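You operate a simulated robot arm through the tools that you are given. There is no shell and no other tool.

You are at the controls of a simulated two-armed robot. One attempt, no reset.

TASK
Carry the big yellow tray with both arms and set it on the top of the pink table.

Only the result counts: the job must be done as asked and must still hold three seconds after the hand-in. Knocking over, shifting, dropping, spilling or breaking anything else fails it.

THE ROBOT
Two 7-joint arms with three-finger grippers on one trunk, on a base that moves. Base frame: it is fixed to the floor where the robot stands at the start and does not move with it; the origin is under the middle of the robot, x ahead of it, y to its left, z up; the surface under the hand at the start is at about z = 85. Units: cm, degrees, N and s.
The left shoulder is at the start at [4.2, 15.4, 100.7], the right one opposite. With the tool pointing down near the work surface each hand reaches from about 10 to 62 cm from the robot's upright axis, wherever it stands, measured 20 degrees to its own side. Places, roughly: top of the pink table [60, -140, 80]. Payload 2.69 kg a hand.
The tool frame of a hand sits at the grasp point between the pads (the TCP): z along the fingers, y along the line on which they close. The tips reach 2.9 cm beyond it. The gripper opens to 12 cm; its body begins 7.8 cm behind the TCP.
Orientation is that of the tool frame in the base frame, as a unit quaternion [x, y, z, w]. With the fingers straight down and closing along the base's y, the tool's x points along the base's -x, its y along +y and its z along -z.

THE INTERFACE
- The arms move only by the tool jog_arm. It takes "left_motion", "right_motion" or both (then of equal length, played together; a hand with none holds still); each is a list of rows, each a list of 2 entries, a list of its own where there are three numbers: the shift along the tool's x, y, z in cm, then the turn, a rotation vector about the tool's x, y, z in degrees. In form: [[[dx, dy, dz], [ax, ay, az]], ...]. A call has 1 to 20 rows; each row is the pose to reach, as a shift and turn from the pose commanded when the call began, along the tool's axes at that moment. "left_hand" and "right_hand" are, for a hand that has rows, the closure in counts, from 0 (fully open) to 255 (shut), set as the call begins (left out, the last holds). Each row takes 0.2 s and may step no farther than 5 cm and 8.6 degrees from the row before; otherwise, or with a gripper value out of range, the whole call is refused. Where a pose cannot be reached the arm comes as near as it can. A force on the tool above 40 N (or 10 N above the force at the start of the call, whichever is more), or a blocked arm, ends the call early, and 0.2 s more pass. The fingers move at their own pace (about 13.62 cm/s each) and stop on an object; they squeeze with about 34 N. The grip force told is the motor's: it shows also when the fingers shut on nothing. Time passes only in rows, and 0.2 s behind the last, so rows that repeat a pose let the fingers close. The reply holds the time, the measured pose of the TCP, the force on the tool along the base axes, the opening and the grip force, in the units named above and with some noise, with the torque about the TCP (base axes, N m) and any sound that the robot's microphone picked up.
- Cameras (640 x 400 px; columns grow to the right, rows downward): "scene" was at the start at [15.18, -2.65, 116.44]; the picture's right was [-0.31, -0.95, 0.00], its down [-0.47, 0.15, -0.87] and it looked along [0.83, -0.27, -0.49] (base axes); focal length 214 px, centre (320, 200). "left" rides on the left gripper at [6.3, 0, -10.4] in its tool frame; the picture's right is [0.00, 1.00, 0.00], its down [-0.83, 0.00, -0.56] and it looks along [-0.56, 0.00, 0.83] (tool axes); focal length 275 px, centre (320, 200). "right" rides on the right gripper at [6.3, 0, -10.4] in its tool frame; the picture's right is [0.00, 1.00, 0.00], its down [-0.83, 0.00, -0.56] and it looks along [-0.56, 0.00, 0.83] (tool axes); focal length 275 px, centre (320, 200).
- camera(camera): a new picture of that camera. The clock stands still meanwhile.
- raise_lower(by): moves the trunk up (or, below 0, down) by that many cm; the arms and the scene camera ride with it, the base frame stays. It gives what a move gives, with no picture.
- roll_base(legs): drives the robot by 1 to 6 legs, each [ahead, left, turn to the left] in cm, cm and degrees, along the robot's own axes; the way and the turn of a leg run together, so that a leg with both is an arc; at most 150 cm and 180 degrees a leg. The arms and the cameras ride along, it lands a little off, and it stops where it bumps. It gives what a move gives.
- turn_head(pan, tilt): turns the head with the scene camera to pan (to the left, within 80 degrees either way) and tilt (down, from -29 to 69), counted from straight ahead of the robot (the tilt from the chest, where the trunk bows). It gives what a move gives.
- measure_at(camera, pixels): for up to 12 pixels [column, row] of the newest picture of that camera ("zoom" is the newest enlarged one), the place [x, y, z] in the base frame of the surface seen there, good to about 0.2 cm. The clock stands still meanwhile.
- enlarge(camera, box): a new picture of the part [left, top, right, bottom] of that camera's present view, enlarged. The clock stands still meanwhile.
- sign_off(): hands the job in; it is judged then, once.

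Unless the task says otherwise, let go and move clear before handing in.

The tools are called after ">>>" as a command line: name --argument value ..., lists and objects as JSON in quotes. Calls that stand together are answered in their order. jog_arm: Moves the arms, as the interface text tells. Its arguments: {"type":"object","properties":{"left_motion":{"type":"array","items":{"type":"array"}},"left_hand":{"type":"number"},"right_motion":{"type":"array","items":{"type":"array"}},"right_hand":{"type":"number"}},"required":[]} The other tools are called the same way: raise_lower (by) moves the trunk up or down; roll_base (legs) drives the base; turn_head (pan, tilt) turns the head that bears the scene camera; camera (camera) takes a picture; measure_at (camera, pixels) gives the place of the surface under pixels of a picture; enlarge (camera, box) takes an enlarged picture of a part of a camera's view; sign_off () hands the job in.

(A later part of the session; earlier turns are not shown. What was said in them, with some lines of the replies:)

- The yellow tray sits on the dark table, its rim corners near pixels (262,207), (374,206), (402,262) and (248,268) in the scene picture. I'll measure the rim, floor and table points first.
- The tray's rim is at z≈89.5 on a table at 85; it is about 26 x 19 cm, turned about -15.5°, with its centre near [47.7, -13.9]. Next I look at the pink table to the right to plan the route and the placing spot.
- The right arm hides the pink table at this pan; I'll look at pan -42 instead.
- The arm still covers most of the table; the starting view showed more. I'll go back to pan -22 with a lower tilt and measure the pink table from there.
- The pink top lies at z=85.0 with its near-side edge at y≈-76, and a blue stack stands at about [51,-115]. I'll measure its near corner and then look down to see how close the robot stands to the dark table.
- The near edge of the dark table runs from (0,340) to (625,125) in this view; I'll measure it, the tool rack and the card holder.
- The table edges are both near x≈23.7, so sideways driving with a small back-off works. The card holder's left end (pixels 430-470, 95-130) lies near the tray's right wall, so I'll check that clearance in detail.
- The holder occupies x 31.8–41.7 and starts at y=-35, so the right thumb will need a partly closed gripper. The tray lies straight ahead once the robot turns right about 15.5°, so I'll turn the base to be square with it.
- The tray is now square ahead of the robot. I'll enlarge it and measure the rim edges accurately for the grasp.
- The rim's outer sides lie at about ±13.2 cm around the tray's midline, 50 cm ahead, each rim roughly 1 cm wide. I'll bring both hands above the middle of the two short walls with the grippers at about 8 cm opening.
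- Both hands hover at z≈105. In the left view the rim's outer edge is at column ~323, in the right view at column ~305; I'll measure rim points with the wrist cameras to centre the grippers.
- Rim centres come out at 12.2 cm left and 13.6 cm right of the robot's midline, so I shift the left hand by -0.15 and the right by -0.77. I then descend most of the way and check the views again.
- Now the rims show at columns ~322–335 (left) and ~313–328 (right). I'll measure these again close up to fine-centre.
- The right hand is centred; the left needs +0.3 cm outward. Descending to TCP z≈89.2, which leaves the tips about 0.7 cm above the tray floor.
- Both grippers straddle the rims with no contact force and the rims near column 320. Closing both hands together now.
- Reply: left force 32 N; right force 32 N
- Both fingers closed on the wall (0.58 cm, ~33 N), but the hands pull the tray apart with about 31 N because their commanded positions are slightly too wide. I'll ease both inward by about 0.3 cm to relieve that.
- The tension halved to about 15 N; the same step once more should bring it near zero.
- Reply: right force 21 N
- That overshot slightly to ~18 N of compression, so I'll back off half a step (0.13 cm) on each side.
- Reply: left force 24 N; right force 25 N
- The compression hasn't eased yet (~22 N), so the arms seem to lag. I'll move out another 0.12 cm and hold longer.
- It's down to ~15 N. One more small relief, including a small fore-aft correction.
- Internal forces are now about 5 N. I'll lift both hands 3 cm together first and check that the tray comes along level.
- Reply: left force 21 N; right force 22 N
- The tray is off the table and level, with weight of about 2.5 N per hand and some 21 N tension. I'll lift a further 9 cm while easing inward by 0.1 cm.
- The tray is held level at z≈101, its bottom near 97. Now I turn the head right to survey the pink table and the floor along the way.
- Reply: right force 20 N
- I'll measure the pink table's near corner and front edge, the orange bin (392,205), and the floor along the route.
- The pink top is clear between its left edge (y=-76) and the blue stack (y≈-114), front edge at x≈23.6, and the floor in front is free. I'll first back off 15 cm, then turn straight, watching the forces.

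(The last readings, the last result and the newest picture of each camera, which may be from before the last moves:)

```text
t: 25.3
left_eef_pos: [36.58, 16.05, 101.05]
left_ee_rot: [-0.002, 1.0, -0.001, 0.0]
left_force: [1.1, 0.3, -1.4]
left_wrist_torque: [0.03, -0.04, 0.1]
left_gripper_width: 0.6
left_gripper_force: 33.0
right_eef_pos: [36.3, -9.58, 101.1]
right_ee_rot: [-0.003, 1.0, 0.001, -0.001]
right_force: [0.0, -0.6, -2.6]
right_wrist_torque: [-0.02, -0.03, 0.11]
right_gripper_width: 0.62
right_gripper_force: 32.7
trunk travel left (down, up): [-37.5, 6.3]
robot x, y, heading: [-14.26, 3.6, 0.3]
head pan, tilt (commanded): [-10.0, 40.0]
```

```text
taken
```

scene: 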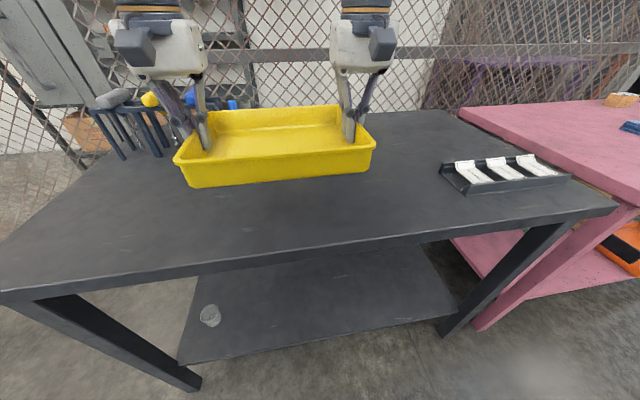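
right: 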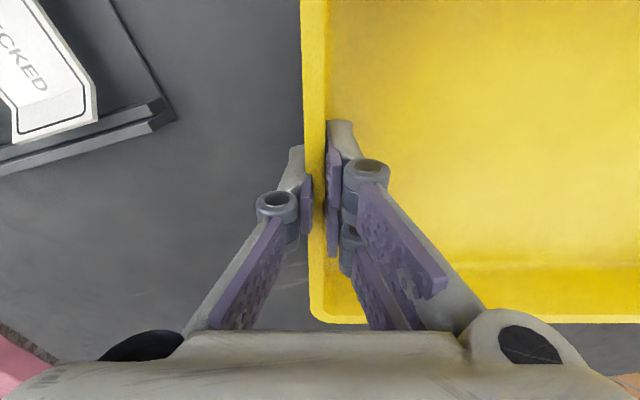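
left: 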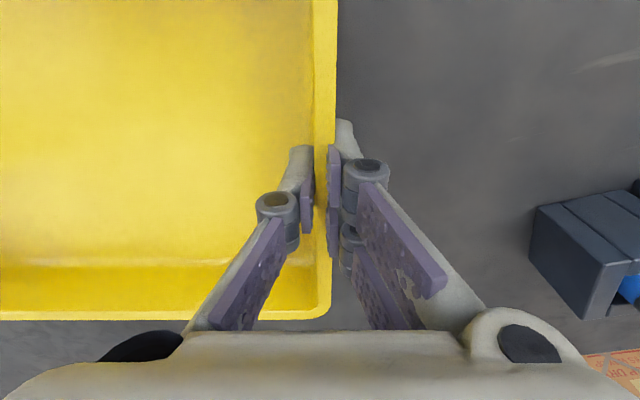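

The tray is steady and internal forces are almost nil. Driving 60 cm to the right first, then I'll look at the pink table again.

>>> roll_base --legs '[[0, -60, 0]]'

>>> turn_head --pan -30 --tilt 35

>>> camera --camera "scene"

```text
t: 30.3
left_eef_pos: [37.08, -43.01, 101.07]
left_ee_rot: [-0.009, 1.0, -0.001, 0.0]
left_force: [0.3, 1.1, -1.6]
left_wrist_torque: [0.04, -0.07, 0.09]
left_gripper_width: 0.6
left_gripper_force: 33.0
right_eef_pos: [37.02, -68.6, 101.22]
right_ee_rot: [-0.008, 1.0, 0.002, 0.001]
right_force: [0.0, -0.2, -2.7]
right_wrist_torque: [-0.03, 0.07, 0.04]
right_gripper_width: 0.59
right_gripper_force: 32.4
trunk travel left (down, up): [-37.5, 6.3]
robot x, y, heading: [-13.27, -55.53, 0.8]
head pan, tilt (commanded): [-10.0, 40.0]
```

```text
t: 31.1
left_eef_pos: [37.08, -43.04, 101.15]
left_ee_rot: [-0.008, 1.0, -0.001, 0.0]
left_force: [0.4, -0.5, -2.2]
left_wrist_torque: [0.01, -0.03, 0.04]
left_gripper_width: 0.59
left_gripper_force: 32.8
right_eef_pos: [36.97, -68.59, 101.12]
right_ee_rot: [-0.008, 1.0, 0.001, 0.0]
right_force: [-1.0, -0.7, -1.4]
right_wrist_torque: [0.01, 0.0, 0.05]
right_gripper_width: 0.6
right_gripper_force: 32.7
trunk travel left (down, up): [-37.5, 6.3]
robot x, y, heading: [-13.61, -55.4, 0.9]
head pan, tilt (commanded): [-30.0, 35.0]
```

```text
taken
```

scene: 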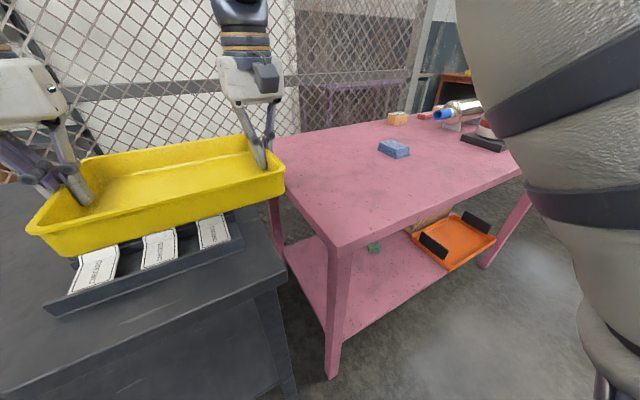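

The pink table is now in view: the blue stack at (394,149), box (397,118), flask (460,108) and black tray (485,140) are all toward the back and right; the front-left area is free. I'll measure the relevant items.

>>> measure_at --camera "scene" --pixels '[[379, 150], [394, 158], [409, 153], [382, 140], [462, 138], [505, 150], [398, 122], [335, 245], [520, 168], [400, 190], [345, 170], [290, 180]]'

```text
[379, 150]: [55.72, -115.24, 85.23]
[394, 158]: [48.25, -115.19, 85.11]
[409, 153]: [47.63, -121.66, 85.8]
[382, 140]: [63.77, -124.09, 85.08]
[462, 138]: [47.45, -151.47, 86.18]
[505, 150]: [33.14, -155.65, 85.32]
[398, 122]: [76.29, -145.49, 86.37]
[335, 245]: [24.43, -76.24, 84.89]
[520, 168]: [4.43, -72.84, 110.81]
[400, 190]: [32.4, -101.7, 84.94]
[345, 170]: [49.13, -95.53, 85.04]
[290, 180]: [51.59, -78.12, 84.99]
```

The area y -78…-114 is free for the tray (26.7 cm wide). I'll drive on 38.5 cm right, straightening by 0.9°, then check before going forward.

>>> roll_base --legs '[[0, -38.5, -0.9]]'

>>> turn_head --pan -5 --tilt 45

>>> camera --camera "scene"

```text
t: 34.6
left_eef_pos: [37.54, -82.08, 101.14]
left_ee_rot: [-0.001, 1.0, -0.002, -0.001]
left_force: [-0.7, 0.4, -1.9]
left_wrist_torque: [0.01, -0.09, 0.02]
left_gripper_width: 0.6
left_gripper_force: 32.4
right_eef_pos: [37.24, -107.62, 101.09]
right_ee_rot: [-0.001, 1.0, 0.001, 0.0]
right_force: [-0.5, -0.6, -2.1]
right_wrist_torque: [0.0, 0.06, 0.04]
right_gripper_width: 0.59
right_gripper_force: 32.9
trunk travel left (down, up): [-37.5, 6.3]
robot x, y, heading: [-13.13, -94.04, 0.3]
head pan, tilt (commanded): [-30.0, 35.0]
```

```text
t: 35.5
left_eef_pos: [37.53, -82.05, 101.16]
left_ee_rot: [-0.001, 1.0, -0.002, 0.0]
left_force: [0.5, 1.8, -2.4]
left_wrist_torque: [0.03, -0.04, 0.06]
left_gripper_width: 0.58
left_gripper_force: 32.6
right_eef_pos: [37.13, -107.7, 101.19]
right_ee_rot: [-0.001, 1.0, 0.001, 0.0]
right_force: [-0.6, -0.4, -1.9]
right_wrist_torque: [-0.02, 0.06, 0.05]
right_gripper_width: 0.59
right_gripper_force: 32.6
trunk travel left (down, up): [-37.5, 6.3]
robot x, y, heading: [-12.94, -94.11, -0.0]
head pan, tilt (commanded): [-5.0, 45.0]
```

```text
taken
```

scene: 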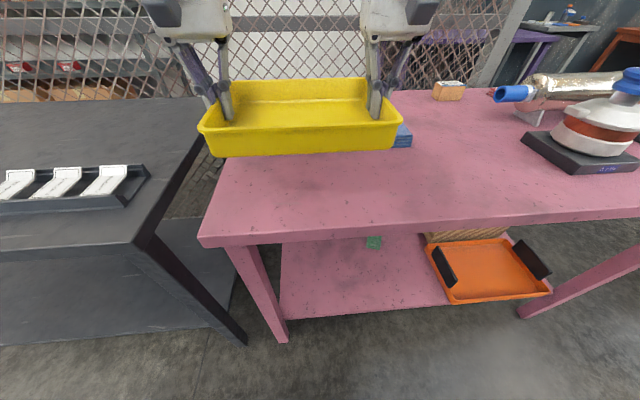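

The tray is now over the pink table, centre about [36.8, -94.9]. I'll go forward 4 cm for more margin from the front edge.

>>> roll_base --legs '[[4, 0, 0]]'

>>> camera --camera "scene"

```text
t: 36.4
left_eef_pos: [41.39, -81.84, 100.93]
left_ee_rot: [-0.003, 1.0, -0.002, 0.0]
left_force: [1.4, 0.0, -2.1]
left_wrist_torque: [0.01, 0.08, 0.02]
left_gripper_width: 0.59
left_gripper_force: 32.3
right_eef_pos: [41.22, -107.58, 101.05]
right_ee_rot: [-0.002, 1.0, 0.0, 0.0]
right_force: [-0.5, -0.2, -3.0]
right_wrist_torque: [-0.02, 0.01, 0.03]
right_gripper_width: 0.59
right_gripper_force: 32.9
trunk travel left (down, up): [-37.5, 6.3]
robot x, y, heading: [-9.37, -94.11, 0.5]
head pan, tilt (commanded): [-5.0, 45.0]
```

```text
taken
```

scene: 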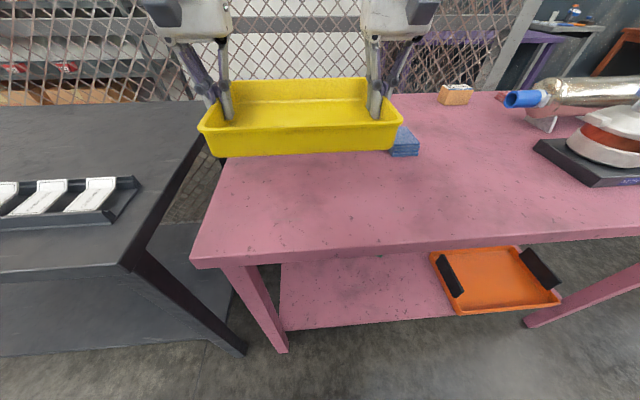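

The area below is clear. Lowering both hands together by 10.8 cm, leaving about 1 cm to the table top (z=85).

>>> jog_arm --left_motion '[[[0, 0, 0.8], [0, 0, 0]], [[0, 0, 1.8], [0, 0, 0]], [[0, 0, 2.8], [0, 0, 0]], [[0, 0, 3.8], [0, 0, 0]], [[0, 0, 4.8], [0, 0, 0]], [[0, 0, 5.8], [0, 0, 0]], [[0, 0, 6.8], [0, 0, 0]], [[0, 0, 7.8], [0, 0, 0]], [[0, 0, 8.8], [0, 0, 0]], [[0, 0, 9.6], [0, 0, 0]], [[0, 0, 10.3], [0, 0, 0]], [[0, 0, 10.8], [0, 0, 0]], [[0, 0, 10.8], [0, 0, 0]]]' --right_motion '[[[0, 0, 0.8], [0, 0, 0]], [[0, 0, 1.8], [0, 0, 0]], [[0, 0, 2.8], [0, 0, 0]], [[0, 0, 3.8], [0, 0, 0]], [[0, 0, 4.8], [0, 0, 0]], [[0, 0, 5.8], [0, 0, 0]], [[0, 0, 6.8], [0, 0, 0]], [[0, 0, 7.8], [0, 0, 0]], [[0, 0, 8.8], [0, 0, 0]], [[0, 0, 9.6], [0, 0, 0]], [[0, 0, 10.3], [0, 0, 0]], [[0, 0, 10.8], [0, 0, 0]], [[0, 0, 10.8], [0, 0, 0]]]'

>>> camera --camera "scene"

>>> camera --camera "right"

>>> camera --camera "left"

```text
t: 39.2
left_eef_pos: [41.34, -81.87, 90.42]
left_ee_rot: [-0.002, 1.0, -0.001, 0.0]
left_force: [-0.4, 8.1, -2.3]
left_wrist_torque: [0.22, -0.09, 0.1]
left_gripper_width: 0.6
left_gripper_force: 32.9
right_eef_pos: [41.12, -107.55, 90.34]
right_ee_rot: [-0.002, 1.0, 0.0, -0.001]
right_force: [-1.8, -8.7, -2.3]
right_wrist_torque: [-0.2, 0.05, 0.15]
right_gripper_width: 0.59
right_gripper_force: 32.3
trunk travel left (down, up): [-37.5, 6.3]
robot x, y, heading: [-8.83, -94.08, 0.5]
head pan, tilt (commanded): [-5.0, 45.0]
```

```text
taken
```

scene: 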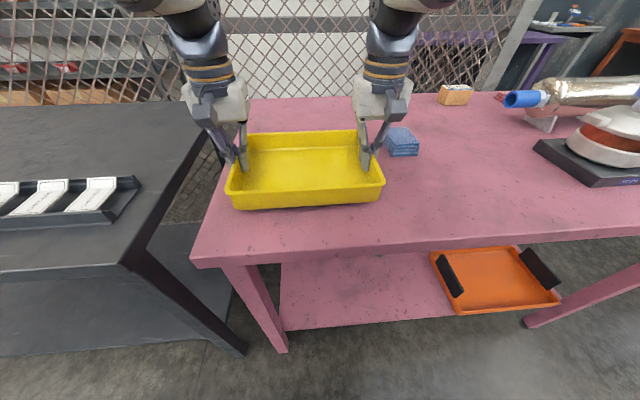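

```text
taken
```

right: 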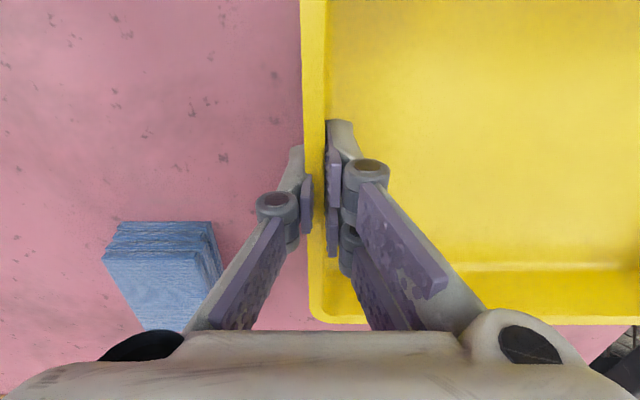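

```text
taken
```

left: 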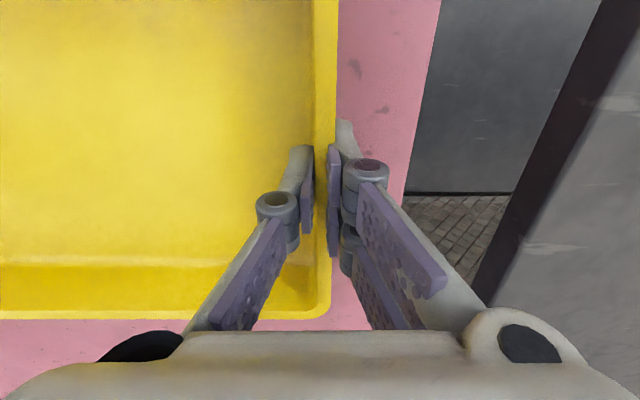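

The tray hovers about 1 cm above the pink top, clear of the blue stack by about 6 cm. Lowering 1.0 cm slowly and checking the force.

>>> jog_arm --left_motion '[[[0, 0, 0.3], [0, 0, 0]], [[0, 0, 0.6], [0, 0, 0]], [[0, 0, 0.9], [0, 0, 0]], [[0, 0, 1.05], [0, 0, 0]], [[0, 0, 1.05], [0, 0, 0]]]' --right_motion '[[[0, 0, 0.3], [0, 0, 0]], [[0, 0, 0.6], [0, 0, 0]], [[0, 0, 0.9], [0, 0, 0]], [[0, 0, 1.05], [0, 0, 0]], [[0, 0, 1.05], [0, 0, 0]]]'

>>> enlarge --camera "scene" --box '[200, 110, 420, 240]'

```text
t: 40.4
left_eef_pos: [41.29, -81.79, 89.23]
left_ee_rot: [-0.002, 1.0, 0.0, 0.0]
left_force: [1.8, 11.8, -1.6]
left_wrist_torque: [0.24, -0.06, 0.2]
left_gripper_width: 0.58
left_gripper_force: 32.8
right_eef_pos: [41.05, -107.48, 89.38]
right_ee_rot: [-0.002, 1.0, 0.001, 0.0]
right_force: [-0.3, -11.9, -1.1]
right_wrist_torque: [-0.26, 0.04, 0.14]
right_gripper_width: 0.61
right_gripper_force: 32.6
trunk travel left (down, up): [-37.5, 6.3]
robot x, y, heading: [-9.04, -94.08, -0.0]
head pan, tilt (commanded): [-5.0, 45.0]
```

```text
2.91 times, centred on (310, 175) of scene
```

zoom: 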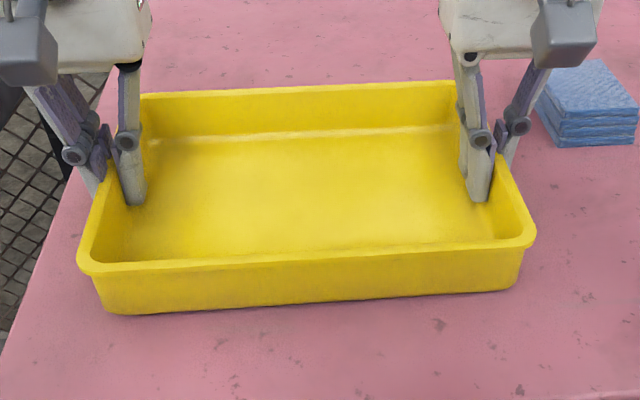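

The vertical load is dropping (1.6 and 1.1 N) as the tray nears contact. I'll check the rim height against the 89.5 it had when resting at z=85.

>>> measure_at --camera "zoom" --pixels '[[84, 262], [528, 238], [300, 262], [300, 88], [150, 97], [440, 84], [300, 185], [310, 330], [115, 311], [515, 288]]'

>>> jog_arm --left_motion '[[[0, 0, 0.15], [0, 0, 0]], [[0, 0, 0.15], [0, 0, 0]], [[0, 0, 0.15], [0, 0, 0]]]' --right_motion '[[[0, 0, 0.15], [0, 0, 0]], [[0, 0, 0.15], [0, 0, 0]], [[0, 0, 0.15], [0, 0, 0]]]'

```text
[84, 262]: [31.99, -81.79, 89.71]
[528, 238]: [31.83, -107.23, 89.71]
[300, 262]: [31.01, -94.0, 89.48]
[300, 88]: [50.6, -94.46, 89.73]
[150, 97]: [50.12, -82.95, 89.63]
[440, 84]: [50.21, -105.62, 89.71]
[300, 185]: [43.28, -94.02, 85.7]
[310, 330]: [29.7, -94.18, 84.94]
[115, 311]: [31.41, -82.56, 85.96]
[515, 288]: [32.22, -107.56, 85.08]
```

```text
t: 41.2
left_eef_pos: [41.3, -81.96, 89.07]
left_ee_rot: [-0.002, 1.0, -0.001, 0.0]
left_force: [0.7, 9.8, -1.9]
left_wrist_torque: [0.22, -0.12, 0.07]
left_gripper_width: 0.57
left_gripper_force: 32.9
right_eef_pos: [41.12, -107.56, 89.12]
right_ee_rot: [-0.002, 1.0, 0.001, 0.0]
right_force: [-0.8, -9.6, -2.3]
right_wrist_torque: [-0.25, 0.15, 0.08]
right_gripper_width: 0.6
right_gripper_force: 32.9
trunk travel left (down, up): [-37.5, 6.3]
robot x, y, heading: [-9.17, -94.43, -0.2]
head pan, tilt (commanded): [-5.0, 45.0]
```

The rim was at about 89.67, now roughly 89.5, and the hands still carry ~2 N each. One more 0.15 cm step.

>>> jog_arm --left_motion '[[[0, 0, 0.15], [0, 0, 0]], [[0, 0, 0.15], [0, 0, 0]], [[0, 0, 0.15], [0, 0, 0]]]' --right_motion '[[[0, 0, 0.15], [0, 0, 0]], [[0, 0, 0.15], [0, 0, 0]], [[0, 0, 0.15], [0, 0, 0]]]'

```text
t: 42.0
left_eef_pos: [41.35, -81.94, 89.12]
left_ee_rot: [-0.002, 1.0, -0.002, 0.001]
left_force: [3.4, 9.9, 4.9]
left_wrist_torque: [0.25, 0.8, 0.04]
left_gripper_width: 0.57
left_gripper_force: 32.7
right_eef_pos: [41.09, -107.53, 89.07]
right_ee_rot: [-0.002, 1.0, 0.001, 0.002]
right_force: [0.0, -8.0, 11.9]
right_wrist_torque: [-0.22, 0.93, 0.08]
right_gripper_width: 0.61
right_gripper_force: 32.3
trunk travel left (down, up): [-37.5, 6.3]
robot x, y, heading: [-9.38, -93.69, 0.2]
head pan, tilt (commanded): [-5.0, 45.0]
```

The upward force on both tools (5 and 12 N) shows the tray now rests on the pink table. Opening both hands to about 5 cm while holding position.

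>>> jog_arm --left_motion '[[[0, 0, -0.1], [0, 0, 0]], [[0, 0, -0.1], [0, 0, 0]], [[0, 0, -0.1], [0, 0, 0]], [[0, 0, -0.1], [0, 0, 0]]]' --right_motion '[[[0, 0, -0.1], [0, 0, 0]], [[0, 0, -0.1], [0, 0, 0]], [[0, 0, -0.1], [0, 0, 0]], [[0, 0, -0.1], [0, 0, 0]]]' --left_hand 150 --right_hand 150

>>> camera --camera "scene"

>>> camera --camera "right"

>>> camera --camera "left"

```text
t: 43.0
left_eef_pos: [41.36, -82.0, 89.13]
left_ee_rot: [-0.002, 1.0, -0.002, 0.0]
left_force: [-0.2, 0.8, -0.2]
left_wrist_torque: [-0.02, 0.03, -0.01]
left_gripper_width: 4.94
left_gripper_force: 0.1
right_eef_pos: [41.09, -107.58, 89.19]
right_ee_rot: [-0.001, 1.0, 0.001, 0.0]
right_force: [-0.3, -0.1, -1.4]
right_wrist_torque: [0.03, -0.01, -0.02]
right_gripper_width: 4.93
right_gripper_force: 0.0
trunk travel left (down, up): [-37.5, 6.3]
robot x, y, heading: [-8.98, -93.8, 0.3]
head pan, tilt (commanded): [-5.0, 45.0]
```

```text
taken
```

scene: 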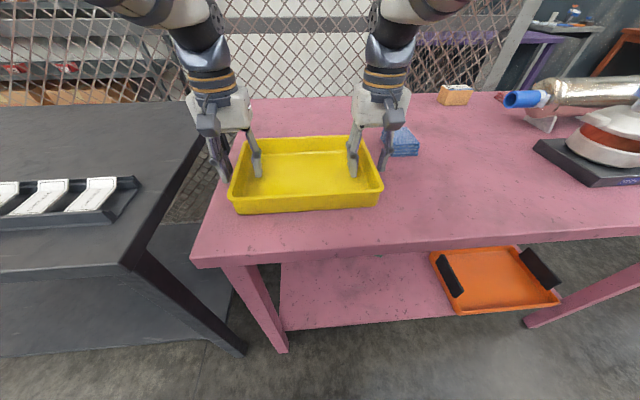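

```text
taken
```

right: 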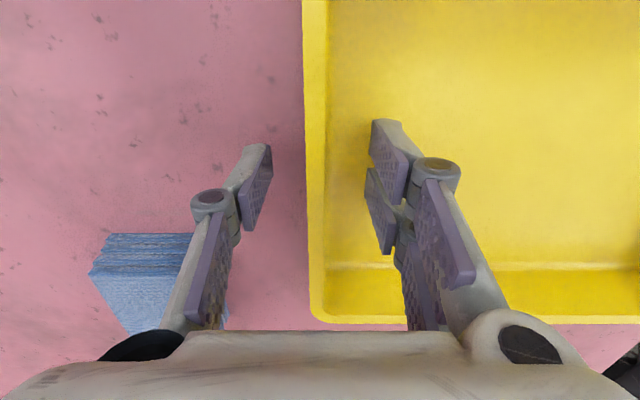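

```text
taken
```

left: 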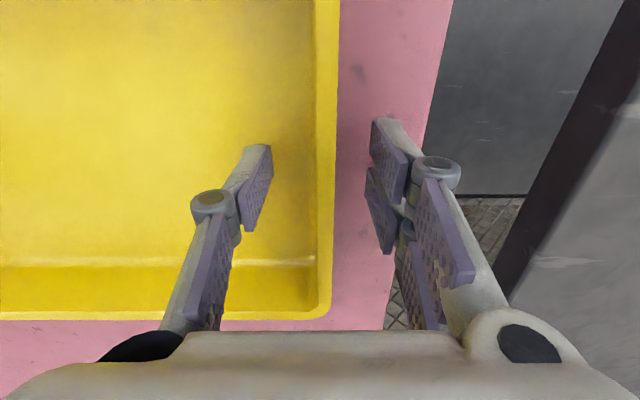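

Both grippers are open to 4.9 cm with no contact on the rims and the tray sits on the table. Raising both hands straight up.

>>> jog_arm --left_motion '[[[0, 0, -1], [0, 0, 0]], [[0, 0, -2.5], [0, 0, 0]], [[0, 0, -4.5], [0, 0, 0]], [[0, 0, -6.5], [0, 0, 0]], [[0, 0, -8.5], [0, 0, 0]], [[0, 0, -10.5], [0, 0, 0]], [[0, 0, -12.5], [0, 0, 0]], [[0, 0, -14], [0, 0, 0]], [[0, 0, -14], [0, 0, 0]]]' --right_motion '[[[0, 0, -1], [0, 0, 0]], [[0, 0, -2.5], [0, 0, 0]], [[0, 0, -4.5], [0, 0, 0]], [[0, 0, -6.5], [0, 0, 0]], [[0, 0, -8.5], [0, 0, 0]], [[0, 0, -10.5], [0, 0, 0]], [[0, 0, -12.5], [0, 0, 0]], [[0, 0, -14], [0, 0, 0]], [[0, 0, -14], [0, 0, 0]]]'

>>> camera --camera "scene"

```text
t: 45.0
left_eef_pos: [41.29, -81.91, 103.15]
left_ee_rot: [-0.002, 1.0, -0.002, -0.001]
left_force: [0.6, 0.7, 0.4]
left_wrist_torque: [-0.02, 0.04, 0.02]
left_gripper_width: 4.96
left_gripper_force: 0.0
right_eef_pos: [41.14, -107.62, 103.08]
right_ee_rot: [-0.002, 1.0, 0.001, -0.001]
right_force: [0.3, -0.2, -0.4]
right_wrist_torque: [0.01, 0.02, -0.02]
right_gripper_width: 4.94
right_gripper_force: 0.1
trunk travel left (down, up): [-37.5, 6.3]
robot x, y, heading: [-9.34, -94.2, 0.4]
head pan, tilt (commanded): [-5.0, 45.0]
```

```text
taken
```

scene: 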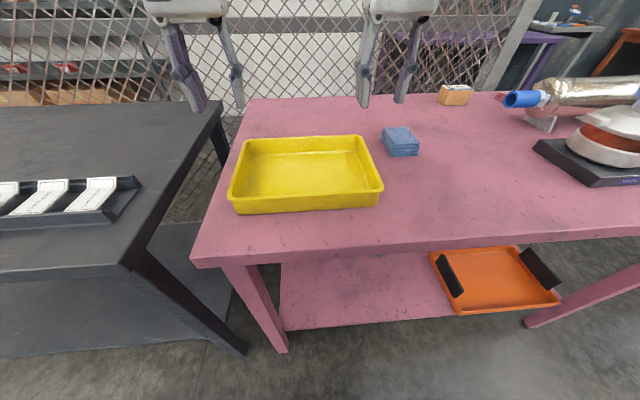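

The hands are clear and the tray rests on the pink table around pixels (230–383, 135–215). A last measurement confirms whether it lies flat, fully on the top and away from the blue stack.

>>> measure_at --camera "scene" --pixels '[[232, 197], [380, 186], [362, 138], [248, 142], [305, 195], [305, 138], [236, 212], [376, 205], [305, 170], [387, 140], [391, 153], [212, 250]]'

>>> enlarge --camera "scene" --box '[180, 110, 440, 270]'

```text
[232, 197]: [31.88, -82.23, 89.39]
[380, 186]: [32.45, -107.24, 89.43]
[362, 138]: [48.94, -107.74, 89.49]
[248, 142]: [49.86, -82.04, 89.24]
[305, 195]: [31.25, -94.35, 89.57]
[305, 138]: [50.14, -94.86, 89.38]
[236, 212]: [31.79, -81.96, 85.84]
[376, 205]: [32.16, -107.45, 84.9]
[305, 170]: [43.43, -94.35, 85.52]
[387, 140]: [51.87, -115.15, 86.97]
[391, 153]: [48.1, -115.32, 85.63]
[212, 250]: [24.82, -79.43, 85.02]
```

```text
2.46 times, centred on (310, 190) of scene
```

zoom: 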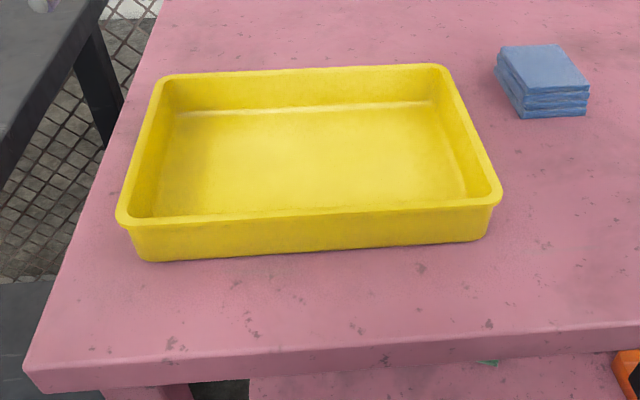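

The tray lies flat: its rim is at 89.4–89.5 all round, x runs 31–50 and y from -82 to -108. It is fully on the pink top, and the blue stack hasn't moved from y=-115. The hands are open and about 14 cm above it, so I'm handing in.

>>> sign_off

```text
The job is handed in.
```

The big yellow tray is on the pink table. I carried it with both arms, set it down, let go and raised the hands about 14 cm clear before handing in.

- **Position:** it lies flat near the table's front left corner. It is fully on the top, about 6 cm in from the left edge and 7 cm from the front edge.
- **Other objects:** the nearest one, the blue stack, is about 7 cm away and had not moved. I saw nothing else knocked or shifted along the way.

I don't have the judge's result; the reply only confirmed the hand-in.
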